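You operate a simulated robot arm through the tools that you are given. There is no shell and no other tool. Be economical: measure what you need, move in short steps, check, and stop when the job is done.

Carry out the task below with a simulated two-armed robot. There is one attempt and no reset: what you move stays moved.

JOB
Reconnect the maroon trainer's battery, red clamp first, and run the radiator fan by its blue lever.
Fine: ignition on, engine not running; the fan is left running; leave the rest alone.

It is judged by the outcome, as a careful person would: the job done as asked, and still so three seconds after it is handed in. It fails if anything else is knocked over, pushed out of place, dropped, spilled or broken.

ROBOT AND FRAMES
Two 7-joint arms with fingered hands on one trunk, on a base that drives. Base frame: it is fixed to the floor where the robot stands at the start and does not move with it; the origin is under the middle of the robot, x ahead of it, y to its left, z up. Units: mm, rad, N and s.
The left shoulder is at the start at [70, 162, 1271], the right one opposite. With the tool pointing down near the work surface each hand reaches from about 100 to 680 mm from the robot's upright axis, wherever it stands, measured 20 degrees to its own side. Places, roughly: maroon trainer belt lock nut [1100, -600, 700]; maroon trainer black belt knob [1200, -600, 700]; maroon trainer black clamp [600, -100, 800]; maroon trainer blue fan lever [1300, -600, 800]; maroon trainer dipstick [1100, -400, 900]; maroon trainer engine [1000, -300, 700]; maroon trainer fuel tap [1400, -600, 500]; maroon trainer ignition switch [500, -500, 700]; maroon trainer oil filler [700, -200, 900]; maroon trainer oil filter [800, 0, 800]; maroon trainer radiator [1300, -300, 800]; maroon trainer radiator cap [1300, -400, 1000]; maroon trainer red brake pedal [600, -600, 100]; maroon trainer red clamp [600, 0, 800]; maroon trainer red fuel cap [1500, -400, 500]; maroon trainer start button [600, -600, 700]. Payload 4 kg a hand.
Tool frame (each hand has its own): the origin (TCP) lies between the finger pads and is the grasp point; the fingertips stand 26 mm ahead of it; z points along the fingers, y is the line along which they close. The gripper opens to 132 mm. The gripper's body begins 73 mm behind the TCP. The gripper is a hand of 4 fingers: y runs from the thumb to the fingers, the wrist lies at [0, 0, -224] in the tool frame, and closing takes about 1.5 s.
Orientation is that of the tool frame in the base frame, as a unit quaternion [w, x, y, z]. With the fingers straight down and closing along the base's y, the tool's x points along the base's -x, its y along +y and its z along -z.

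CONTROLS
- The arms move only by the tool arm_command. It takes "left_plan", "right_plan" or both (then of equal length, played together; a hand with none holds still); each is a list of rows, each a list of 2 entries, a list of its own where there are three numbers: the shift along the tool's x, y, z in units of 50 mm (1.0 is 50 mm), then the turn, a rotation vector about the tool's x, y, z in units of 4 degrees (1.0 is 4 degrees). In form: [[[dx, dy, dz], [ax, ay, az]], ...]. A call has 1 to 12 rows; each row shifts and turns the commanded pose from where the row before left it, along the tool's axes as they then stand. "left_fingers" and "right_fingers" are, for a hand that has rows, the gripper command, from -1 (shut) to 1 (fully open), values between in proportion, set as the call begins (left out, the last holds). A call with a number of a shift or a turn outside -1 to 1 is refused whole. A row lasts 0.2 s, in which the tool goes at most 50 mm and 0.15 rad; a call with a longer step from one row to the next is refused whole, and so is a gripper value outside its range. A pose out of reach is approached as far as the arm can. The call stops where the force on the tool passes 40 N (or 10 N more than at its start, if that is more) or the arm is blocked; 0.2 s more then pass. Each finger travels about 45 mm/s and halts on what it meets, pressing with about 32 N; the grip force reading is that of the motor and also rises with nothing between the fingers. The clock runs only during rows and for 0.2 s after the last one: add rows that do not move to give the fingers time. The reply holds the time, the measured pose of the TCP, the force on the tool along the base axes, the opening and the grip force, in the units named above and with some noise, with the torque about the TCP (base axes, N m) and any sound that the robot's microphone picked up, and new pictures: "views" is both (left out), scene, wrist or none (wrist: the cameras of the hands that moved).
- Cameras (640 x 400 px; columns grow to the right, rows downward): "scene" is now at [120.8, -43.2, 1484.9]; the picture's right is [-0.51, -0.86, 0.00], its down [-0.59, 0.35, -0.72] and it looks along [0.62, -0.37, -0.69] (base axes); focal length 250 px, centre (320, 200). "left" rides on the left gripper at [-73, 6, -94] in its tool frame; the picture's right is [-0.08, -1.00, 0.00], its down [0.78, -0.06, -0.62] and it looks along [0.62, -0.05, 0.79] (tool axes); focal length 230 px, centre (320, 200). "right" rides on the right gripper at [73, 6, -94] in its tool frame; the picture's right is [-0.08, 1.00, 0.00], its down [-0.78, -0.06, -0.62] and it looks along [-0.62, -0.05, 0.79] (tool axes); focal length 230 px, centre (320, 200). There is no depth. A picture from a camera that has moved, and an enlarged one, comes with that camera's place and axes in the base frame and with its lens.
- move_column(by): slides the trunk up (or, below 0, down) by that many mm; the arms and the scene camera ride with it, the base frame stays. It gives what a move gives, with no picture.
- steer(legs): drives the robot by 1 to 6 legs, each [ahead, left, turn to the left] in mm, mm and rad, along the robot's own axes; the way and the turn of a leg run together, so that a leg with both is an arc; at most 1500 mm and 3.142 rad a leg. The arms and the cameras ride along, it lands a little off, and it stops where it bumps. It gives what a move gives, and a new picture of the scene camera.
- curl_fingers(finger1, finger2, finger3, thumb_bend, hand): sets how far each is bent, from 0 (flat) to 1 (curled in); at 0.3 the hand is open as for a grip, at 0.7 the pads meet at the TCP. One left out holds its place. A second passes; each finger stops where it meets its share of the squeeze, and holds until it gets a number again. A gripper value or a shape takes the hand back. It gives what a move gives, with no picture; readings hold the bend of each and the force on the fingers (four entries, about 0 where the hand has none), thumb and palm.
- preshape(shape, hand): the hand has 4 fingers and takes this shape, open, in about a second: jaw (thumb against the fingers, like two jaws); tri (thumb and two fingers); tip (a fingertip pinch); poke (one finger out to press); point (the index stretched); flat (the hand flat); cup (the hand cupped); fist (a fist). The gripper value then closes the fingers along that shape, each until it touches; the sizes above hold for jaw. It gives what a move gives, with no picture.
- turn_head(pan, tilt): turns the head with the scene camera to pan (to the left, within 1.501 rad either way) and tilt (down, from -0.506 to 1.204), counted from straight ahead of the robot. It gives what a move gives, and a new picture of the scene camera.
- enlarge(camera, box): a new picture of the part [left, top, right, bottom] of that camera's present view, enlarged. It takes no simulated time.
- sign_off(): hands the job in; it is judged then, once.

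Work in short steps. Places have to be worked out from the pictures, the camera data and where the tool is seen: move nearer, look again, correct. Check each grasp and each placing, and mend what went wrong. You have 120 turns and 260 pictures in all, those below and enlarged ones among them. Open the grippers and draw the arms clear of the work before you hand the job in, unless the task says otherwise; then end with one line.

The tools are called after "Call:" as a command line: name --argument value ..., lists and objects as JSON in quotes. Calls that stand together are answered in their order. arm_command: Moves the arms, as the interface text tells. Its arguments: {"type":"object","properties":{"left_plan":{"type":"array"},"left_fingers":{"type":"number"},"right_plan":{"type":"array"},"right_fingers":{"type":"number"},"views":{"type":"string","enum":["both","scene","wrist","none"]}},"required":[]} The other tools are called the same way: move_column (by) slides the trunk up or down; preshape (shape, hand) gives the hand a shape; curl_fingers (finger1, finger2, finger3, thumb_bend, hand) moves the fingers one by one; steer (legs) drives the base; turn_head (pan, tilt) turns the head that bears the scene camera; enlarge (camera, box) takes an enlarged picture of a part of a camera's view; sign_off () hands the job in.

At the start:

```text
time_s: 0.0
left_tool_pos: [485.1, -9.9, 1160.7]
left_orientation: [0.0, 0.0, 1.0, 0.001]
left_contact_force: [0.3, 0.9, 0.6]
left_ft_torque: [-0.01, 0.02, -0.01]
left_opening: 132.1
left_finger_force: 0.1
left_shape: jaw
left_bend: [0.3, 0.3, 0.3, 0.3]
left_finger forces: [0.1, 0.1, 0.0, 0.0, 0.0, 0.0]
right_tool_pos: [461.6, -485.8, 1167.0]
right_orientation: [-0.001, 0.0, 1.0, 0.0]
right_contact_force: [0.2, -0.1, -0.1]
right_ft_torque: [-0.04, 0.02, 0.0]
right_opening: 131.7
right_finger_force: 0.0
right_shape: jaw
right_bend: [0.3, 0.3, 0.3, 0.3]
right_finger forces: [0.0, 0.0, 0.0, 0.0, 0.1, 0.0]
trunk travel left (down, up): [-750.0, 190.0]
robot x, y, heading: [-1.2, 2.4, 0.002]
head pan, tilt: [-0.534, 0.761]
```

scene: 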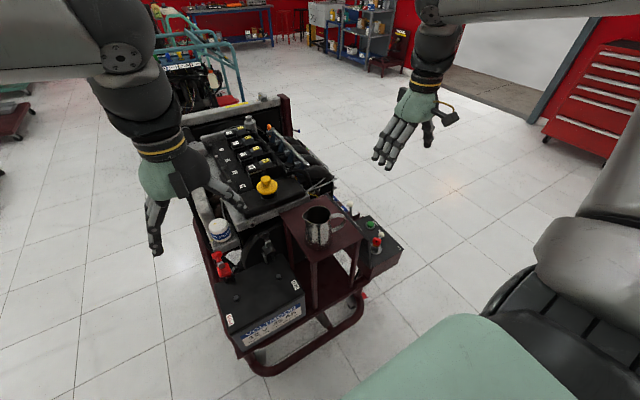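
right: 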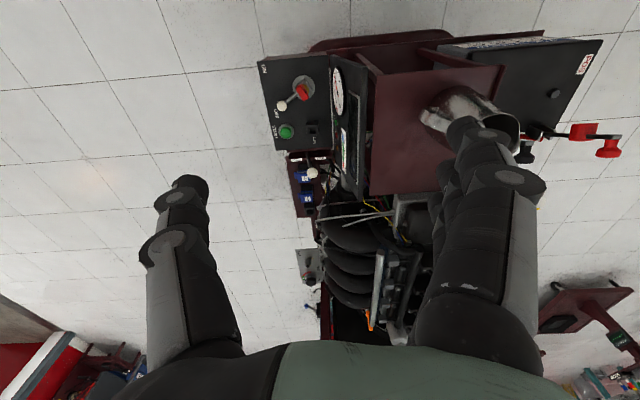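
left: 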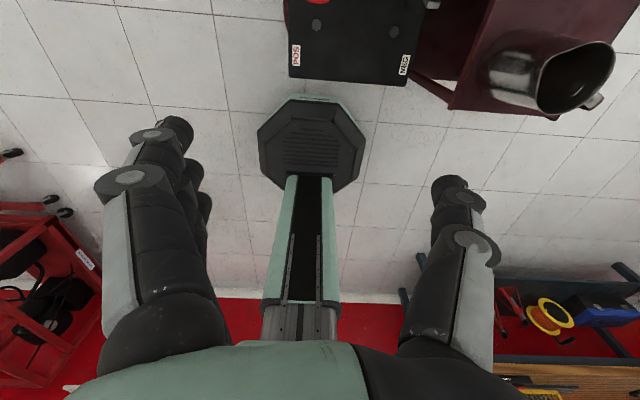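

The scene shows the maroon trainer with battery, clamps lying off the posts. I enlarge the battery area and the panel to see details.

Call:
enlarge --camera "scene" --box '[190, 200, 350, 300]'

Call:
enlarge --camera "right" --box '[250, 40, 410, 140]'

Call:
enlarge --camera "right" --box '[250, 140, 410, 340]'

Call:
enlarge --camera "right" --box '[480, 30, 640, 180]'

```text
4.00 times, centred on (270, 250) of scene
camera zoom: at [120.8, -43.2, 1484.9], right [-0.51, -0.86, 0.0], down [-0.59, 0.35, -0.72], along [0.62, -0.37, -0.69], focal length 999 px, centre (520, 0)
```

zoom: 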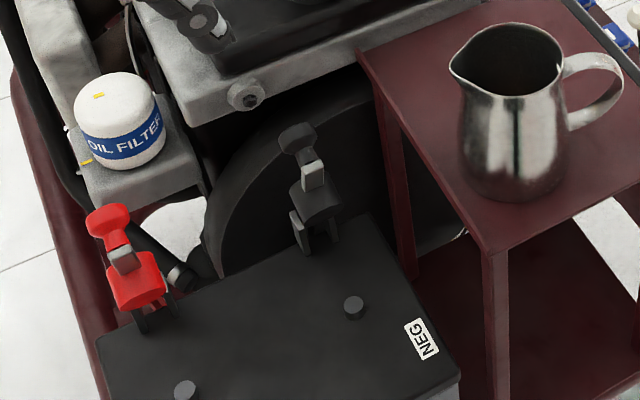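

```text
4.00 times, centred on (330, 90) of right
camera zoom: at [387.7, -479.5, 1260.1], right [0.08, 1.0, 0.0], down [0.78, -0.06, 0.62], along [0.62, -0.05, -0.79], focal length 920 px, centre (280, 640)
```

zoom: 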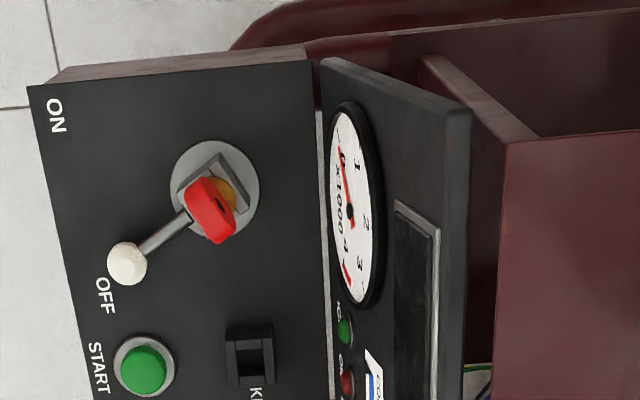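

```text
2.00 times, centred on (330, 240) of right
camera zoom: at [387.7, -479.5, 1260.1], right [0.08, 1.0, 0.0], down [0.78, -0.06, 0.62], along [0.62, -0.05, -0.79], focal length 460 px, centre (300, 120)
```

zoom: 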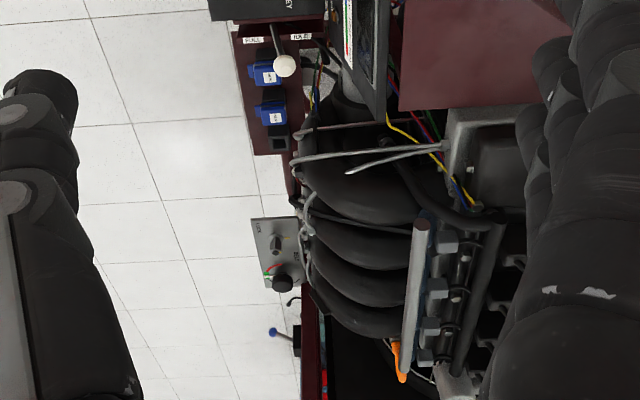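

```text
2.67 times, centred on (560, 105) of right
camera zoom: at [387.7, -479.5, 1260.1], right [0.08, 1.0, 0.0], down [0.78, -0.06, 0.62], along [0.62, -0.05, -0.79], focal length 614 px, centre (-320, 453)
```

zoom: 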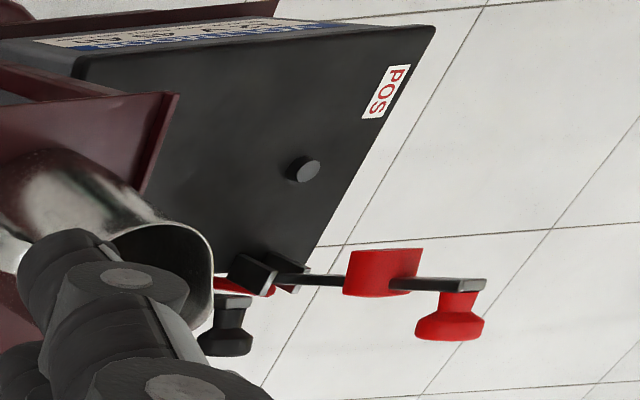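

The clamps sit about 95 mm ahead of the posts (posts ≈ [526,-3] and [526,-135]). I move the left hand out of the way and bring the right hand (its camera looks forward) over the battery, high up.

Call:
arm_command --left_plan '[[[0, 1, 0], [0, 0, 0]], [[0, 1, 0], [0, 0, 0]], [[0, 1, 0], [0, 0, 0]], [[0, 1, 0], [0, 0, 0]], [[0, 1, 0], [0, 0, 0]], [[0, 1, 0], [0, 0, 0]], [[0, 1, 0], [0, 0, 0]], [[0, 0, 0], [0, 0, 0]]]' --right_plan '[[[0, 1, 0], [0, 0, 0]], [[0, 1, 0], [0, 0, 0]], [[0, 1, 0], [0, 0, 0]], [[0, 1, 0], [0, 0, 0]], [[0, 1, 0], [0, 0, 0]], [[0, 1, 0], [0, 0, 0]], [[0, 1, 0], [0, 0, 0]], [[0, 1, 0], [0, 0, 0]]]' --views "both"

```text
time_s: 1.8
left_tool_pos: [483.8, 339.3, 1162.2]
left_orientation: [0.001, 0.0, 1.0, 0.0]
left_contact_force: [-0.4, 0.7, -0.7]
left_ft_torque: [0.0, 0.01, 0.03]
left_opening: 131.8
left_finger_force: 0.0
left_shape: jaw
left_bend: [0.3, 0.3, 0.3, 0.3]
left_finger forces: [0.0, 0.0, 0.0, 0.0, 0.1, 0.0]
right_tool_pos: [453.8, -147.1, 1164.1]
right_orientation: [0.002, 0.001, 1.0, 0.003]
right_contact_force: [-0.7, -0.2, 0.0]
right_ft_torque: [0.01, 0.0, 0.01]
right_opening: 131.6
right_finger_force: 0.0
right_shape: jaw
right_bend: [0.3, 0.3, 0.3, 0.3]
right_finger forces: [0.0, 0.0, 0.0, 0.0, 0.1, 0.1]
right hand out of reach, approached as far as the arm can: row 7, 8
trunk travel left (down, up): [-750.0, 190.0]
robot x, y, heading: [0.0, -0.4, -0.002]
head pan, tilt: [-0.534, 0.761]
camera scene: at [119.0, -44.3, 1485.0], right [-0.51, -0.86, 0.0], down [-0.59, 0.35, -0.72], along [0.62, -0.37, -0.69], focal length 250 px, centre (320, 200)
camera right: at [379.4, -140.8, 1257.3], right [0.08, 1.0, 0.01], down [0.78, -0.07, 0.62], along [0.62, -0.04, -0.79], focal length 230 px, centre (320, 200)
camera left: at [557.6, 344.0, 1255.4], right [0.08, -1.0, 0.0], down [-0.79, -0.06, 0.62], along [-0.61, -0.05, -0.79], focal length 230 px, centre (320, 200)
```

scene: 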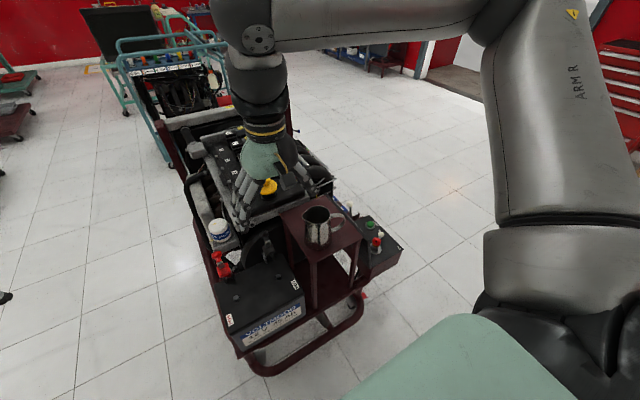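
right: 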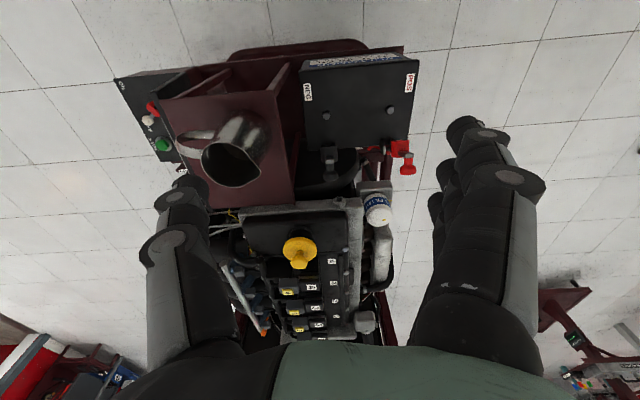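
left: 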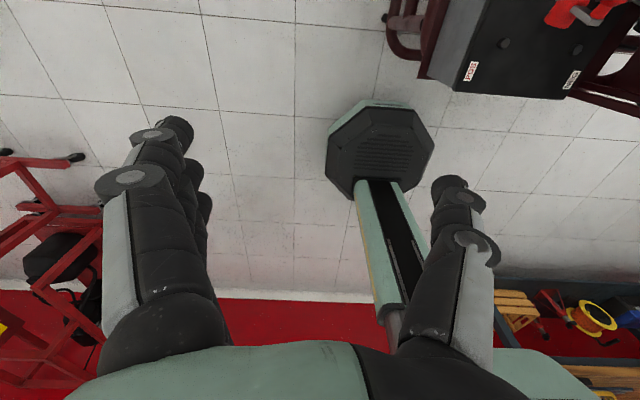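

The right arm cannot reach further inward; the left arm with the base shifted right serves better. I move the right hand back out and drive the base 250 mm right and 80 mm ahead.

Call:
arm_command --right_plan '[[[0, -1, 0], [0, 0, 0]], [[0, -1, 0], [0, 0, 0]], [[0, -1, 0], [0, 0, 0]], [[0, 0, 0], [0, 0, 0]]]' --views "none"

Call:
steer --legs '[[80, -250, 0]]'

```text
time_s: 2.8
left_tool_pos: [485.9, 340.0, 1161.4]
left_orientation: [0.0, 0.0, 1.0, 0.0]
left_contact_force: [-0.2, -0.2, 0.6]
left_ft_torque: [0.0, -0.02, -0.01]
left_opening: 132.0
left_finger_force: 0.1
left_shape: jaw
left_bend: [0.3, 0.3, 0.3, 0.3]
left_finger forces: [0.0, 0.0, 0.0, 0.0, 0.0, 0.0]
right_tool_pos: [454.0, -295.8, 1165.4]
right_orientation: [0.001, 0.0, 1.0, 0.0]
right_contact_force: [0.9, 0.3, -0.6]
right_ft_torque: [-0.02, -0.01, 0.0]
right_opening: 131.5
right_finger_force: 0.0
right_shape: jaw
right_bend: [0.3, 0.3, 0.3, 0.3]
right_finger forces: [0.0, 0.0, 0.0, 0.1, 0.1, 0.0]
trunk travel left (down, up): [-750.0, 190.0]
robot x, y, heading: [0.2, 2.3, -0.004]
head pan, tilt: [-0.534, 0.761]
```

```text
time_s: 4.7
left_tool_pos: [565.1, 92.7, 1161.4]
left_orientation: [0.0, -0.001, 1.0, 0.0]
left_contact_force: [0.7, 0.3, -0.6]
left_ft_torque: [-0.01, -0.02, 0.0]
left_opening: 131.8
left_finger_force: 0.2
left_shape: jaw
left_bend: [0.3, 0.3, 0.3, 0.3]
left_finger forces: [0.0, 0.0, 0.0, 0.0, 0.0, 0.0]
right_tool_pos: [535.4, -543.1, 1166.1]
right_orientation: [0.001, -0.001, 1.0, -0.001]
right_contact_force: [-0.4, -0.2, 0.0]
right_ft_torque: [-0.02, -0.01, 0.0]
right_opening: 131.7
right_finger_force: 0.0
right_shape: jaw
right_bend: [0.3, 0.3, 0.3, 0.3]
right_finger forces: [0.0, 0.0, 0.0, 0.0, 0.0, 0.0]
trunk travel left (down, up): [-750.0, 190.0]
robot x, y, heading: [79.5, -250.5, -0.002]
head pan, tilt: [-0.534, 0.761]
camera scene: at [200.6, -289.8, 1485.0], right [-0.51, -0.86, 0.0], down [-0.59, 0.35, -0.72], along [0.62, -0.37, -0.69], focal length 250 px, centre (320, 200)
```

scene: 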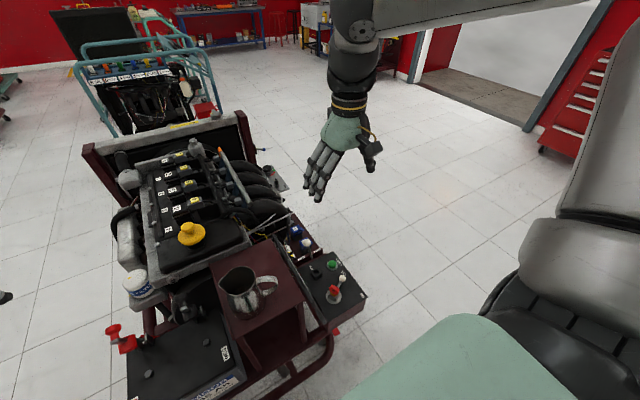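

The drive landed well. I enlarge the panel and battery as seen now.

Call:
enlarge --camera "scene" --box '[260, 210, 380, 330]'

Call:
turn_head --pan 0.3 --tilt 0.95

Call:
enlarge --camera "scene" --box '[240, 100, 400, 200]'

```text
3.33 times, centred on (320, 270) of scene
camera zoom: at [200.6, -289.8, 1485.0], right [-0.51, -0.86, 0.0], down [-0.59, 0.35, -0.72], along [0.62, -0.37, -0.69], focal length 832 px, centre (320, -33)
```

zoom: 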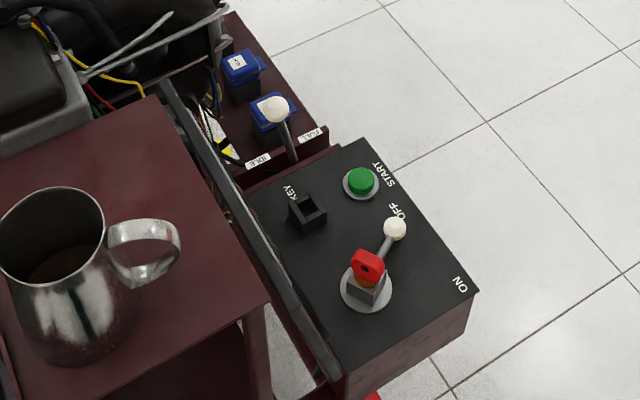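

```text
time_s: 5.8
left_tool_pos: [565.5, 92.2, 1161.5]
left_orientation: [0.0, -0.001, 1.0, 0.0]
left_contact_force: [0.5, 0.2, 1.3]
left_ft_torque: [0.01, 0.01, -0.02]
left_opening: 131.9
left_finger_force: 0.0
left_shape: jaw
left_bend: [0.3, 0.3, 0.3, 0.3]
left_finger forces: [0.1, 0.0, 0.0, 0.0, 0.0, 0.0]
right_tool_pos: [536.0, -543.0, 1165.8]
right_orientation: [-0.001, 0.0, 1.0, 0.0]
right_contact_force: [0.7, -0.3, -0.7]
right_ft_torque: [-0.01, 0.01, -0.04]
right_opening: 131.9
right_finger_force: 0.1
right_shape: jaw
right_bend: [0.3, 0.3, 0.3, 0.3]
right_finger forces: [0.0, 0.1, 0.1, 0.0, 0.0, 0.0]
trunk travel left (down, up): [-750.0, 190.0]
robot x, y, heading: [80.5, -249.5, 0.004]
head pan, tilt: [0.3, 0.949]
camera scene: at [199.6, -227.8, 1470.3], right [0.3, -0.95, 0.0], down [-0.78, -0.24, -0.58], along [0.56, 0.17, -0.81], focal length 250 px, centre (320, 200)
```

scene: 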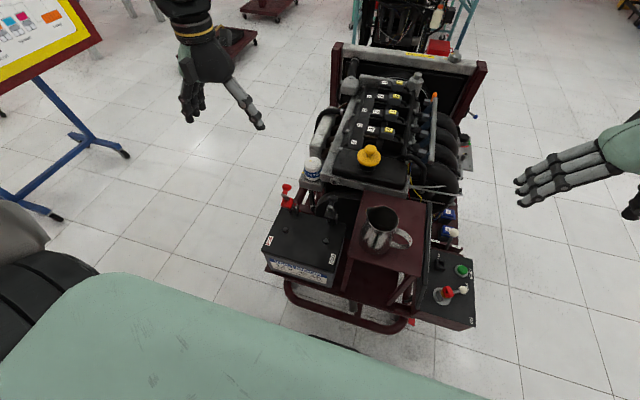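

```text
4.00 times, centred on (320, 150) of scene
camera zoom: at [199.6, -227.8, 1470.3], right [0.3, -0.95, 0.0], down [-0.78, -0.24, -0.58], along [0.56, 0.17, -0.81], focal length 999 px, centre (320, 400)
```

zoom: 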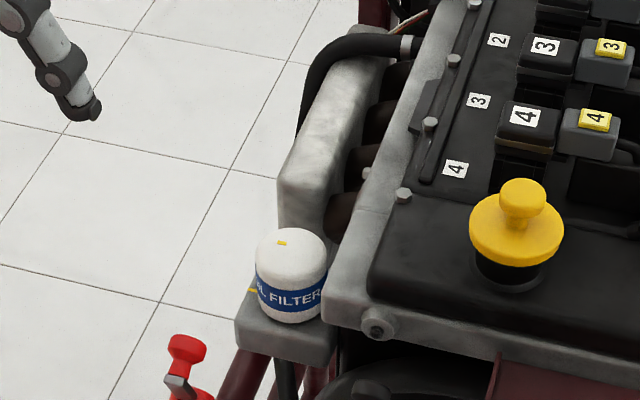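

The red knob triangulates to about [611,-2,896]. I bring the left hand above it to look with its camera.

Call:
arm_command --left_plan '[[[-0.35, -0.9, 0.8], [0, 0, 0]], [[-0.35, -0.5, 0.8], [0, 0, 0]], [[0, -0.4, 0.8], [0, 0, 0]], [[0, 0, 0], [0, 0, 0]]]' --views "wrist"

Call:
turn_head --pan 0.3 --tilt 0.85

Call:
enlarge --camera "scene" --box '[240, 160, 370, 290]'

```text
refused: row 1 steps farther than a row can; nothing moved
```

```text
time_s: 6.5
left_tool_pos: [565.0, 91.8, 1161.1]
left_orientation: [0.0, 0.0, 1.0, 0.0]
left_contact_force: [0.1, 0.1, -0.3]
left_ft_torque: [0.01, 0.0, 0.0]
left_opening: 131.8
left_finger_force: 0.0
left_shape: jaw
left_bend: [0.3, 0.3, 0.3, 0.3]
left_finger forces: [0.0, 0.0, 0.1, 0.0, 0.1, 0.0]
right_tool_pos: [534.6, -543.1, 1164.5]
right_orientation: [0.0, 0.0, 1.0, 0.0]
right_contact_force: [-0.2, -0.2, 0.1]
right_ft_torque: [0.01, -0.01, 0.01]
right_opening: 131.9
right_finger_force: 0.0
right_shape: jaw
right_bend: [0.3, 0.3, 0.3, 0.3]
right_finger forces: [0.0, 0.0, 0.0, 0.0, 0.1, 0.0]
trunk travel left (down, up): [-750.0, 190.0]
robot x, y, heading: [80.5, -246.2, 0.002]
head pan, tilt: [0.3, 0.85]
camera scene: at [204.8, -226.5, 1477.7], right [0.3, -0.95, 0.0], down [-0.72, -0.22, -0.66], along [0.63, 0.2, -0.75], focal length 250 px, centre (320, 200)
```

scene: 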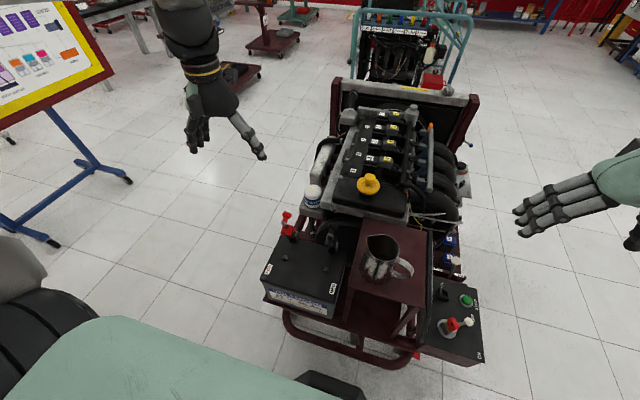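

```text
3.08 times, centred on (305, 225) of scene
camera zoom: at [204.8, -226.5, 1477.7], right [0.3, -0.95, 0.0], down [-0.72, -0.22, -0.66], along [0.63, 0.2, -0.75], focal length 768 px, centre (366, 123)
```

zoom: 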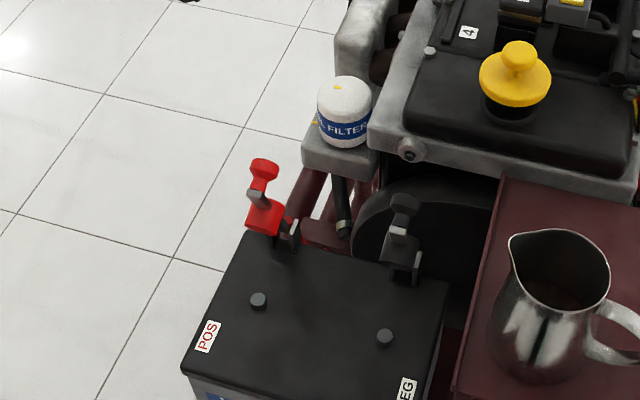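

The clamps look like hinged arms standing up at rear battery brackets. I bring the left hand over for a close look, with smaller steps.

Call:
arm_command --left_plan '[[[-0.5, 0.5, 0], [0, 0, 0]], [[-0.5, 0, 0.8], [0, 0, 0]], [[0, 0, 0.9], [0, 0, 0]], [[0, 0, 0.9], [0, 0, 0]], [[0, 0, 0], [0, 0, 0]]]' --views "wrist"

```text
time_s: 7.7
left_tool_pos: [615.8, 117.6, 1032.3]
left_orientation: [0.0, -0.001, 1.0, 0.002]
left_contact_force: [-0.1, 0.5, 0.4]
left_ft_torque: [0.01, 0.0, 0.04]
left_opening: 131.8
left_finger_force: 0.0
left_shape: jaw
left_bend: [0.3, 0.3, 0.3, 0.3]
left_finger forces: [0.0, 0.1, 0.0, 0.1, 0.1, 0.0]
right_tool_pos: [534.6, -544.3, 1164.8]
right_orientation: [0.0, -0.001, 1.0, 0.0]
right_contact_force: [-0.1, -0.3, -0.5]
right_ft_torque: [0.01, -0.03, 0.01]
right_opening: 132.0
right_finger_force: 0.0
right_shape: jaw
right_bend: [0.3, 0.3, 0.3, 0.3]
right_finger forces: [0.1, 0.1, 0.0, 0.0, 0.0, 0.0]
trunk travel left (down, up): [-750.0, 190.0]
robot x, y, heading: [81.1, -248.4, -0.0]
head pan, tilt: [0.3, 0.85]
camera left: at [690.2, 121.9, 1124.5], right [0.08, -1.0, 0.0], down [-0.78, -0.06, 0.62], along [-0.61, -0.05, -0.79], focal length 230 px, centre (320, 200)
```

left: 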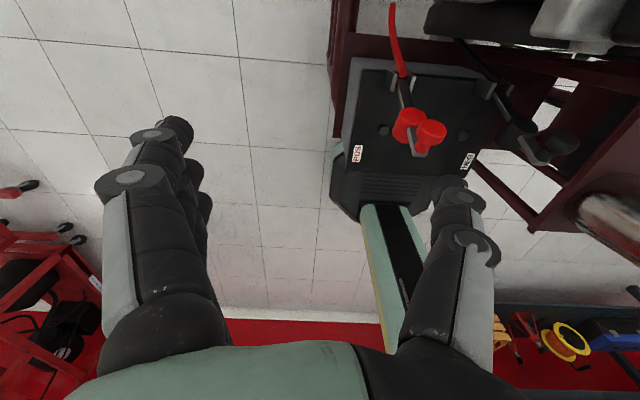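

Call:
enlarge --camera "left" --box '[330, 40, 590, 200]'

```text
2.46 times, centred on (460, 120) of left
camera zoom: at [690.2, 121.9, 1124.5], right [0.08, -1.0, 0.0], down [-0.78, -0.06, 0.62], along [-0.61, -0.05, -0.79], focal length 566 px, centre (-25, 397)
```

zoom: 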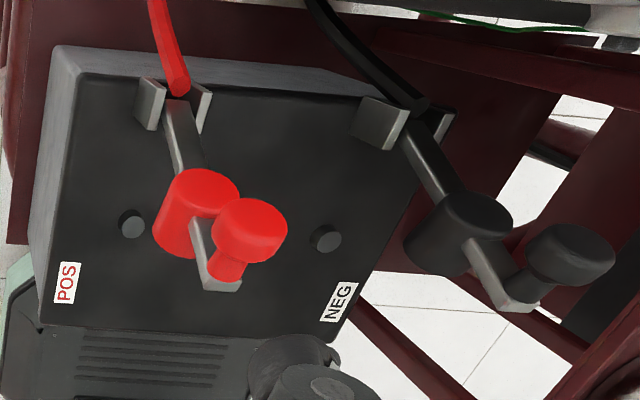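

The clamps are hinged arms: hinge ≈[637,-2,758], red knob ≈[608,-2,890], POS post ≈[552,0,735]. They swing toward the robot and down onto the posts. I position the left hand above the red knob, half open.

Call:
arm_command --left_plan '[[[0.16, -0.8, 0], [0, 0, 0]], [[0, -0.8, 0], [0, 0, 0]], [[0, -0.8, 0], [0, 0, 0]], [[0, 0, 0.7], [0, 0, 0]], [[0, 0, 0], [0, 0, 0]], [[0, 0, 0], [0, 0, 0]], [[0, 0, 0], [0, 0, 0]]]' --left_fingers 0.0 --views "both"

Call:
enlarge --camera "scene" --box '[220, 130, 380, 290]'

```text
time_s: 9.3
left_tool_pos: [607.4, -4.0, 996.3]
left_orientation: [-0.001, 0.0, 1.0, 0.001]
left_contact_force: [-0.1, 0.2, 0.8]
left_ft_torque: [0.0, 0.03, 0.0]
left_opening: 66.9
left_finger_force: 0.0
left_shape: jaw
left_bend: [0.73, 0.73, 0.73, 0.7]
left_finger forces: [0.0, 0.1, 0.1, 0.0, 0.0, 0.1]
right_tool_pos: [535.4, -543.1, 1164.8]
right_orientation: [0.0, -0.001, 1.0, 0.0]
right_contact_force: [0.2, 0.0, -0.5]
right_ft_torque: [0.0, 0.02, 0.0]
right_opening: 132.0
right_finger_force: 0.0
right_shape: jaw
right_bend: [0.3, 0.3, 0.3, 0.3]
right_finger forces: [0.1, 0.0, 0.0, 0.0, 0.0, 0.0]
trunk travel left (down, up): [-750.0, 190.0]
robot x, y, heading: [80.0, -247.6, 0.001]
head pan, tilt: [0.3, 0.85]
camera scene: at [205.2, -225.8, 1477.7], right [0.3, -0.95, 0.0], down [-0.72, -0.22, -0.66], along [0.63, 0.2, -0.75], focal length 250 px, centre (320, 200)
camera left: at [680.6, 2.1, 1089.2], right [0.08, -1.0, 0.0], down [-0.78, -0.06, 0.62], along [-0.62, -0.05, -0.79], focal length 230 px, centre (320, 200)
```

scene: 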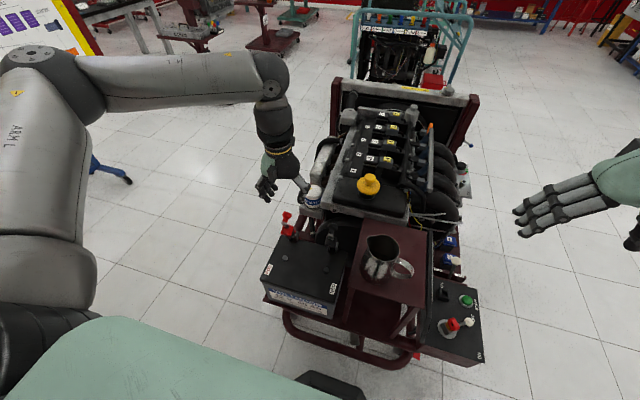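
left: 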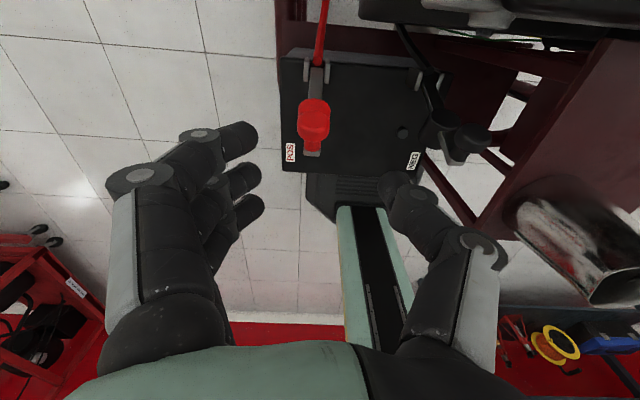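

```text
2.50 times, centred on (300, 210) of scene
camera zoom: at [205.2, -225.8, 1477.7], right [0.3, -0.95, 0.0], down [-0.72, -0.22, -0.66], along [0.63, 0.2, -0.75], focal length 624 px, centre (370, 175)
```

zoom: 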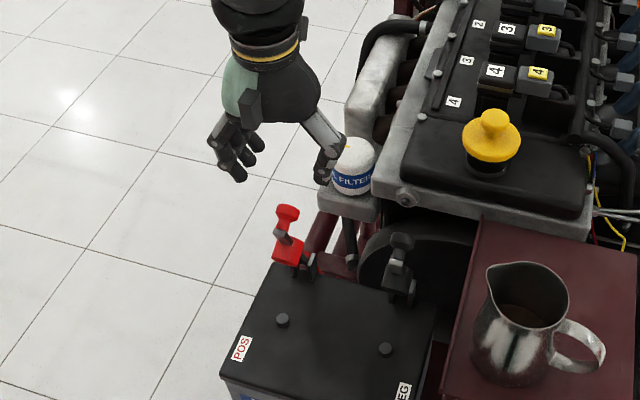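

The knob is centred between the fingers in y. I descend about 110 mm so the TCP is at the knob.

Call:
arm_command --left_plan '[[[0, 0.05, 0.7], [0, 0, 0]], [[0, 0.05, 0.7], [0, 0, 0]], [[0, 0, 0.7], [0, 0, 0]], [[0, 0, 0], [0, 0, 0]]]' --views "wrist"

Call:
enlarge --camera "scene" --box '[220, 130, 380, 290]'

```text
time_s: 10.3
left_tool_pos: [605.7, 1.1, 889.8]
left_orientation: [0.0, 0.0, 1.0, -0.001]
left_contact_force: [-0.1, 0.1, 0.5]
left_ft_torque: [0.01, -0.02, 0.0]
left_opening: 66.9
left_finger_force: 0.2
left_shape: jaw
left_bend: [0.73, 0.73, 0.73, 0.7]
left_finger forces: [0.0, 0.0, 0.0, 0.0, 0.0, 0.1]
right_tool_pos: [535.2, -544.8, 1166.0]
right_orientation: [0.001, -0.001, 1.0, 0.0]
right_contact_force: [0.2, 0.4, 0.5]
right_ft_torque: [-0.01, 0.02, 0.0]
right_opening: 132.2
right_finger_force: 0.0
right_shape: jaw
right_bend: [0.3, 0.3, 0.3, 0.3]
right_finger forces: [0.0, 0.0, 0.1, 0.0, 0.0, 0.0]
trunk travel left (down, up): [-750.0, 190.0]
robot x, y, heading: [80.4, -244.7, 0.003]
head pan, tilt: [0.3, 0.85]
camera left: at [680.0, 6.3, 982.5], right [0.08, -1.0, 0.0], down [-0.78, -0.06, 0.62], along [-0.61, -0.05, -0.79], focal length 230 px, centre (320, 200)
```

left: 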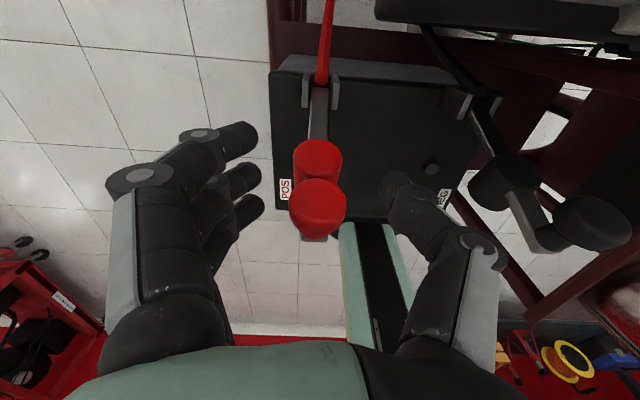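

```text
2.50 times, centred on (300, 210) of scene
camera zoom: at [204.7, -226.6, 1477.8], right [0.3, -0.95, 0.0], down [-0.72, -0.22, -0.66], along [0.63, 0.2, -0.75], focal length 624 px, centre (370, 175)
```

zoom: 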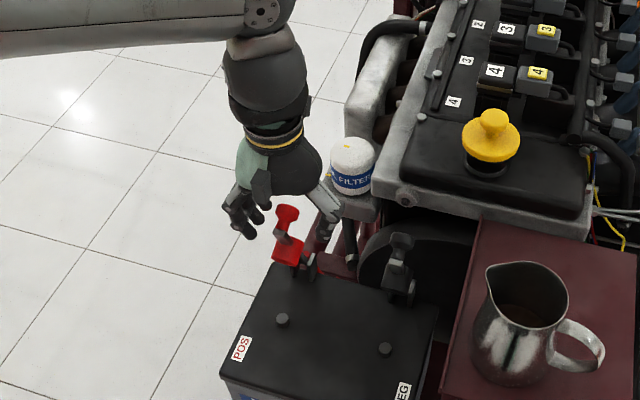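

The knob is right at the TCP. I close the fingers on it.

Call:
arm_command --left_plan '[[[0, 0, 0], [0, 0, 0]], [[0, 0, 0], [0, 0, 0]], [[0, 0, 0], [0, 0, 0]], [[0, 0, 0], [0, 0, 0]], [[0, 0, 0], [0, 0, 0]]]' --left_fingers -0.7 --views "wrist"

Call:
enlarge --camera "scene" --box '[220, 130, 380, 290]'

```text
time_s: 11.5
left_tool_pos: [606.3, 0.4, 890.1]
left_orientation: [0.0, 0.0, 1.0, 0.0]
left_contact_force: [-0.3, -0.9, 0.2]
left_ft_torque: [0.01, -0.02, -0.06]
left_opening: 20.2
left_finger_force: 0.1
left_shape: jaw
left_bend: [0.73, 0.73, 0.73, 0.7]
left_finger forces: [0.0, 0.1, 0.0, 0.1, 0.0, 0.0]
right_tool_pos: [536.5, -544.8, 1165.6]
right_orientation: [0.0, 0.0, 1.0, 0.0]
right_contact_force: [0.1, -1.1, -0.9]
right_ft_torque: [-0.01, -0.01, -0.01]
right_opening: 131.9
right_finger_force: 0.0
right_shape: jaw
right_bend: [0.3, 0.3, 0.3, 0.3]
right_finger forces: [0.0, 0.0, 0.0, 0.0, 0.0, 0.0]
trunk travel left (down, up): [-750.0, 190.0]
robot x, y, heading: [82.0, -252.4, 0.004]
head pan, tilt: [0.3, 0.85]
camera left: at [680.0, 6.3, 982.7], right [0.08, -1.0, 0.0], down [-0.78, -0.06, 0.62], along [-0.62, -0.05, -0.79], focal length 230 px, centre (320, 200)
```

left: 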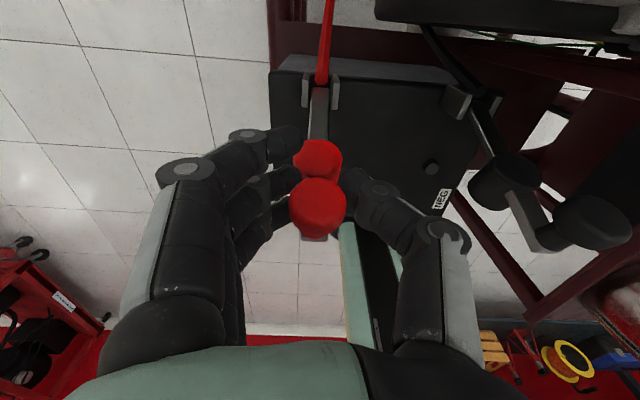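

```text
2.50 times, centred on (300, 210) of scene
camera zoom: at [204.8, -226.5, 1477.8], right [0.3, -0.95, 0.0], down [-0.72, -0.22, -0.66], along [0.63, 0.2, -0.75], focal length 624 px, centre (370, 175)
```

zoom: 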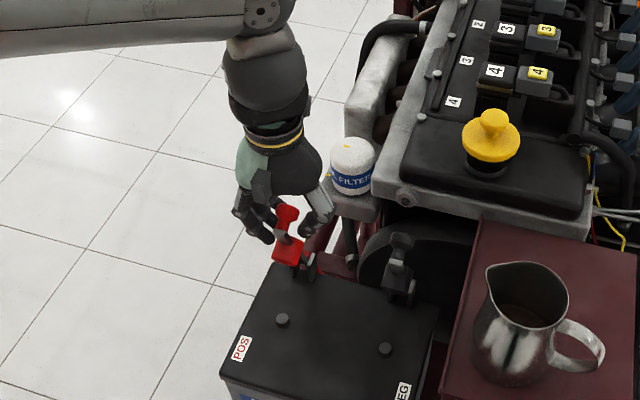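

No contact force yet; I close further.

Call:
arm_command --left_plan '[[[0, 0, 0], [0, 0, 0]], [[0, 0, 0], [0, 0, 0]], [[0, 0, 0], [0, 0, 0]], [[0, 0, 0], [0, 0, 0]]]' --left_fingers -1 --views "wrist"

Call:
enlarge --camera "scene" --box '[260, 170, 340, 250]'

```text
time_s: 12.5
left_tool_pos: [606.4, 0.1, 889.5]
left_orientation: [-0.001, -0.001, 1.0, 0.001]
left_contact_force: [0.2, -3.6, -5.6]
left_ft_torque: [0.27, 0.06, -0.24]
left_opening: 0.0
left_finger_force: 31.9
left_shape: jaw
left_bend: [0.69, 0.63, 0.72, 0.72]
left_finger forces: [0.1, 1.0, 10.3, 0.1, 10.3, 0.1]
right_tool_pos: [537.1, -545.5, 1165.6]
right_orientation: [-0.001, -0.001, 1.0, 0.0]
right_contact_force: [-1.0, -1.1, 0.5]
right_ft_torque: [0.02, -0.02, 0.0]
right_opening: 131.7
right_finger_force: 0.1
right_shape: jaw
right_bend: [0.3, 0.3, 0.3, 0.3]
right_finger forces: [0.1, 0.1, 0.1, 0.0, 0.0, 0.1]
trunk travel left (down, up): [-750.0, 190.0]
robot x, y, heading: [80.9, -247.9, -0.003]
head pan, tilt: [0.3, 0.85]
camera left: at [680.1, 5.4, 982.1], right [0.08, -1.0, 0.0], down [-0.78, -0.06, 0.62], along [-0.62, -0.05, -0.79], focal length 230 px, centre (320, 200)
```

left: 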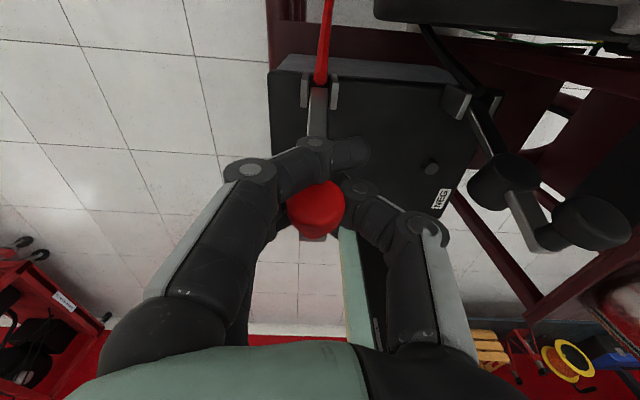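

```text
5.00 times, centred on (300, 210) of scene
camera zoom: at [205.3, -226.9, 1477.7], right [0.3, -0.95, 0.0], down [-0.72, -0.22, -0.66], along [0.63, 0.2, -0.75], focal length 1248 px, centre (420, 150)
```

zoom: 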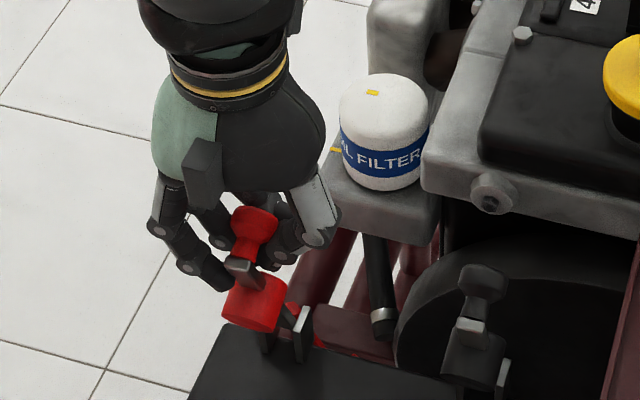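

The fingers cage the knob's stem. I start swinging along the arc around the hinge toward the robot, in small steps.

Call:
arm_command --left_plan '[[[0.22, 0, 0.07], [0, 0, 0]], [[0.22, 0, 0.07], [0, 0, 0]], [[0.21, 0, 0.11], [0, 0, 0]], [[0.21, 0, 0.11], [0, 0, 0]]]' --views "wrist"

Call:
enlarge --camera "scene" --box '[240, 170, 340, 270]'

```text
time_s: 13.5
left_tool_pos: [566.1, 0.7, 872.2]
left_orientation: [-0.001, -0.002, 1.0, 0.0]
left_contact_force: [10.2, -5.0, -13.4]
left_ft_torque: [0.13, -0.5, -0.18]
left_opening: 0.0
left_finger_force: 32.0
left_shape: jaw
left_bend: [0.69, 0.64, 0.71, 0.72]
left_finger forces: [0.1, 0.1, 7.8, 0.0, 1.3, 0.1]
right_tool_pos: [538.4, -543.7, 1164.8]
right_orientation: [0.0, 0.0, 1.0, 0.0]
right_contact_force: [-0.1, 0.6, 0.5]
right_ft_torque: [-0.03, 0.01, -0.01]
right_opening: 132.0
right_finger_force: 0.1
right_shape: jaw
right_bend: [0.3, 0.3, 0.3, 0.3]
right_finger forces: [0.1, 0.0, 0.1, 0.0, 0.0, 0.0]
trunk travel left (down, up): [-750.0, 190.0]
robot x, y, heading: [81.0, -249.0, 0.003]
head pan, tilt: [0.3, 0.85]
camera left: at [639.7, 6.4, 964.8], right [0.08, -1.0, 0.0], down [-0.78, -0.06, 0.62], along [-0.62, -0.05, -0.79], focal length 230 px, centre (320, 200)
```

left: 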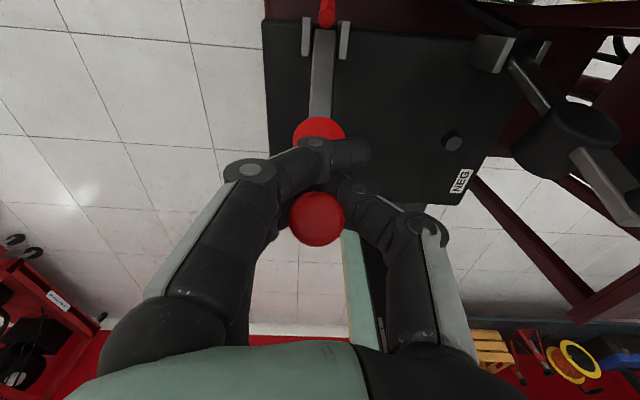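

```text
4.00 times, centred on (290, 220) of scene
camera zoom: at [208.2, -226.2, 1477.4], right [0.3, -0.95, 0.0], down [-0.72, -0.22, -0.66], along [0.63, 0.2, -0.75], focal length 999 px, centre (440, 120)
```

zoom: 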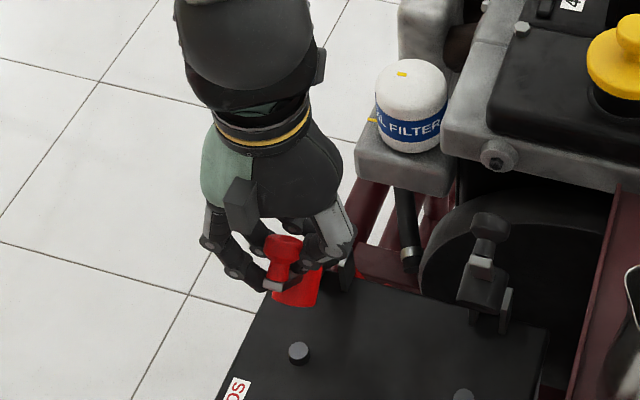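

The arm follows. I continue the arc, keeping the downward part.

Call:
arm_command --left_plan '[[[0.19, 0, 0.14], [0, 0, 0]], [[0.19, 0, 0.15], [0, 0, 0]], [[0.16, 0, 0.17], [0, 0, 0]], [[0.15, 0, 0.18], [0, 0, 0]]]' --views "wrist"

Call:
enlarge --camera "scene" --box '[240, 170, 340, 270]'

```text
time_s: 14.5
left_tool_pos: [532.3, 1.0, 840.6]
left_orientation: [0.0, -0.002, 1.0, 0.0]
left_contact_force: [16.9, -2.4, -10.5]
left_ft_torque: [0.21, -0.42, -0.15]
left_opening: 0.0
left_finger_force: 32.3
left_shape: jaw
left_bend: [0.69, 0.64, 0.71, 0.72]
left_finger forces: [0.0, 0.0, 7.2, 0.0, 32.7, 0.0]
right_tool_pos: [538.2, -542.5, 1165.0]
right_orientation: [-0.001, -0.001, 1.0, -0.001]
right_contact_force: [1.6, 0.4, 0.0]
right_ft_torque: [0.03, 0.01, -0.01]
right_opening: 132.0
right_finger_force: 0.2
right_shape: jaw
right_bend: [0.3, 0.3, 0.3, 0.3]
right_finger forces: [0.1, 0.1, 0.1, 0.0, 0.1, 0.0]
trunk travel left (down, up): [-750.0, 190.0]
robot x, y, heading: [78.8, -248.2, 0.001]
head pan, tilt: [0.3, 0.85]
camera left: at [606.0, 7.3, 933.1], right [0.08, -1.0, 0.0], down [-0.78, -0.06, 0.62], along [-0.62, -0.05, -0.79], focal length 230 px, centre (320, 200)
```

left: 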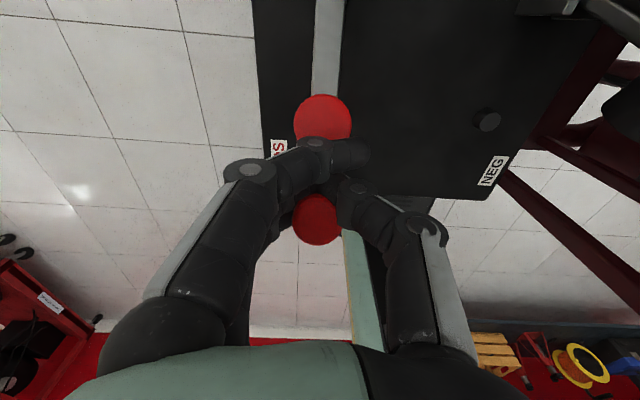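

```text
4.00 times, centred on (290, 220) of scene
camera zoom: at [209.0, -225.9, 1477.4], right [0.3, -0.95, 0.0], down [-0.72, -0.22, -0.66], along [0.63, 0.2, -0.75], focal length 999 px, centre (440, 120)
```

zoom: 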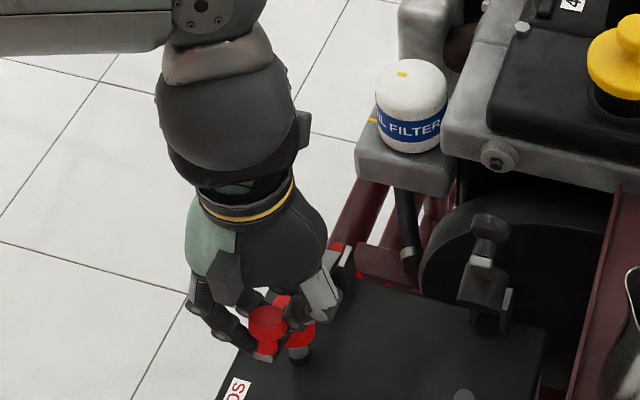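

The clamp body is coming down on the post. I continue the last part of the arc downward.

Call:
arm_command --left_plan '[[[0.14, 0, 0.2], [0, 0, 0]], [[0.12, 0, 0.21], [0, 0, 0]], [[0.09, 0, 0.22], [0, 0, 0]], [[0.07, 0, 0.22], [0, 0, 0]]]' --views "wrist"

Call:
enlarge --camera "scene" --box '[240, 170, 340, 270]'

```text
time_s: 15.5
left_tool_pos: [513.8, 1.7, 798.1]
left_orientation: [0.001, -0.001, 1.0, 0.001]
left_contact_force: [29.6, -2.6, -3.5]
left_ft_torque: [0.3, -0.48, 0.0]
left_opening: 0.1
left_finger_force: 31.6
left_shape: jaw
left_bend: [0.69, 0.66, 0.72, 0.72]
left_finger forces: [0.0, 0.0, 6.2, 0.0, 46.3, 0.1]
right_tool_pos: [538.9, -545.5, 1164.8]
right_orientation: [-0.002, 0.0, 1.0, 0.001]
right_contact_force: [0.9, -0.2, 0.0]
right_ft_torque: [-0.01, 0.0, 0.0]
right_opening: 132.0
right_finger_force: 0.0
right_shape: jaw
right_bend: [0.3, 0.3, 0.3, 0.3]
right_finger forces: [0.0, 0.0, 0.1, 0.0, 0.0, 0.1]
trunk travel left (down, up): [-750.0, 190.0]
robot x, y, heading: [81.6, -247.3, -0.001]
head pan, tilt: [0.3, 0.85]
camera left: at [587.5, 7.0, 891.9], right [0.08, -1.0, 0.0], down [-0.79, -0.06, 0.61], along [-0.61, -0.05, -0.79], focal length 230 px, centre (320, 200)
```

left: 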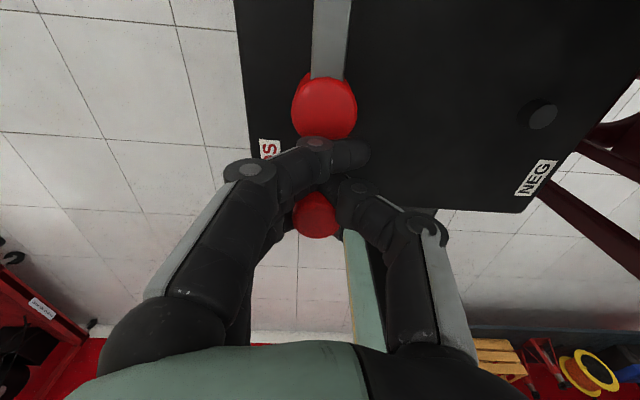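

```text
4.00 times, centred on (290, 220) of scene
camera zoom: at [209.7, -226.9, 1477.5], right [0.3, -0.95, 0.0], down [-0.72, -0.22, -0.66], along [0.63, 0.2, -0.75], focal length 999 px, centre (440, 120)
```

zoom: 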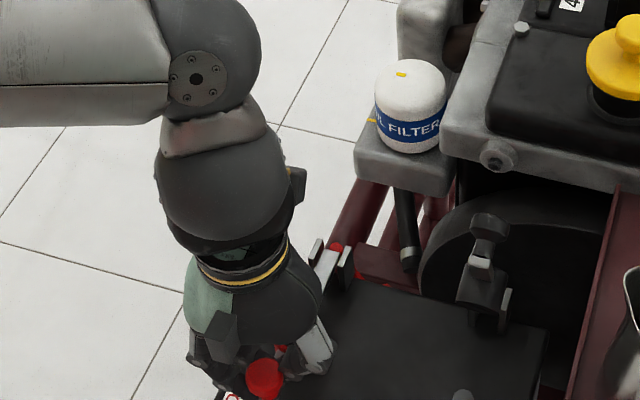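

Side force is rising, so I ease back 7 mm in +x while going down a little further.

Call:
arm_command --left_plan '[[[-0.14, 0, 0], [0, 0, 0]], [[0, 0, 0.15], [0, 0, 0]], [[0, 0, 0.15], [0, 0, 0]], [[0, 0, 0], [0, 0, 0]]]' --views "none"

Call:
enlarge --camera "scene" --box '[240, 200, 340, 300]'

```text
time_s: 16.1
left_tool_pos: [515.8, 0.3, 797.7]
left_orientation: [0.002, 0.001, 1.0, -0.001]
left_contact_force: [-7.0, 1.3, 28.4]
left_ft_torque: [0.36, 0.2, -0.03]
left_opening: 0.0
left_finger_force: 31.9
left_shape: jaw
left_bend: [0.69, 0.7, 0.73, 0.72]
left_finger forces: [0.1, 0.0, 14.0, 0.1, 0.0, 0.0]
right_tool_pos: [532.4, -544.0, 1165.6]
right_orientation: [0.002, -0.002, 1.0, 0.001]
right_contact_force: [-0.1, 0.3, 1.0]
right_ft_torque: [-0.01, 0.0, -0.01]
right_opening: 131.8
right_finger_force: 0.1
right_shape: jaw
right_bend: [0.3, 0.3, 0.3, 0.3]
right_finger forces: [0.0, 0.0, 0.0, 0.0, 0.0, 0.0]
trunk travel left (down, up): [-750.0, 190.0]
robot x, y, heading: [80.9, -248.2, 0.006]
head pan, tilt: [0.3, 0.85]
stopped in row 3 (left hand): the force on the tool passed its limit at 45 N (the readings are from after the stop); the commanded pose is now the measured one
```

```text
4.00 times, centred on (290, 250) of scene
camera zoom: at [201.4, -227.0, 1478.3], right [0.3, -0.95, 0.0], down [-0.72, -0.22, -0.66], along [0.63, 0.2, -0.75], focal length 999 px, centre (440, 0)
```

zoom: 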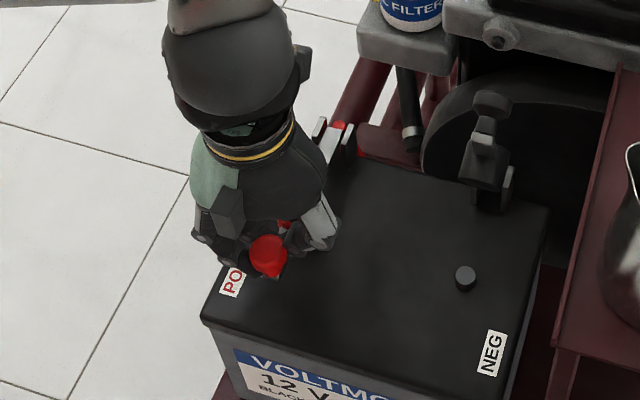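

Pressing met firm resistance at the bottom, so it's likely seated. I open the fingers in place, then look before lifting.

Call:
arm_command --left_plan '[[[0, 0, 0], [0, 0, 0]], [[0, 0, 0], [0, 0, 0]], [[0, 0, 0], [0, 0, 0]], [[0, 0, 0], [0, 0, 0]], [[0, 0, 0], [0, 0, 0]], [[0, 0, 0], [0, 0, 0]], [[0, 0, 0], [0, 0, 0]]]' --left_fingers 0.1 --views "wrist"

```text
time_s: 17.7
left_tool_pos: [515.5, 0.8, 793.8]
left_orientation: [0.001, 0.0, 1.0, -0.002]
left_contact_force: [0.5, 0.2, -0.1]
left_ft_torque: [-0.03, -0.01, -0.05]
left_opening: 71.8
left_finger_force: 0.0
left_shape: jaw
left_bend: [0.72, 0.72, 0.72, 0.7]
left_finger forces: [0.0, 0.0, 0.1, 0.0, 0.1, 0.0]
right_tool_pos: [534.8, -543.9, 1165.3]
right_orientation: [0.0, -0.002, 1.0, 0.0]
right_contact_force: [-0.1, -1.1, 0.0]
right_ft_torque: [0.0, -0.02, 0.0]
right_opening: 131.6
right_finger_force: 0.0
right_shape: jaw
right_bend: [0.3, 0.3, 0.3, 0.3]
right_finger forces: [0.0, 0.0, 0.0, 0.1, 0.0, 0.1]
trunk travel left (down, up): [-750.0, 190.0]
robot x, y, heading: [81.2, -248.3, 0.001]
head pan, tilt: [0.3, 0.85]
camera left: at [589.4, 7.1, 887.2], right [0.08, -1.0, 0.0], down [-0.79, -0.06, 0.62], along [-0.61, -0.05, -0.79], focal length 230 px, centre (320, 200)
```

left: 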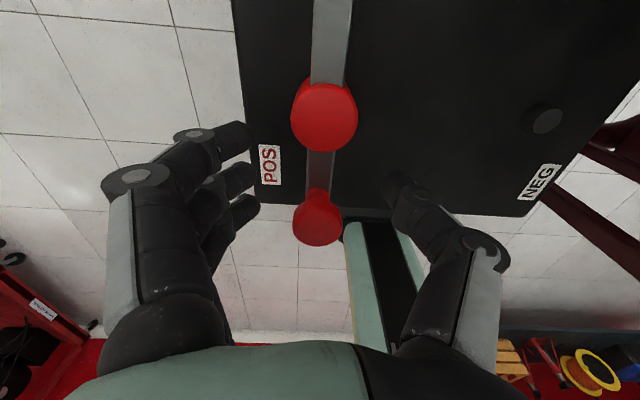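

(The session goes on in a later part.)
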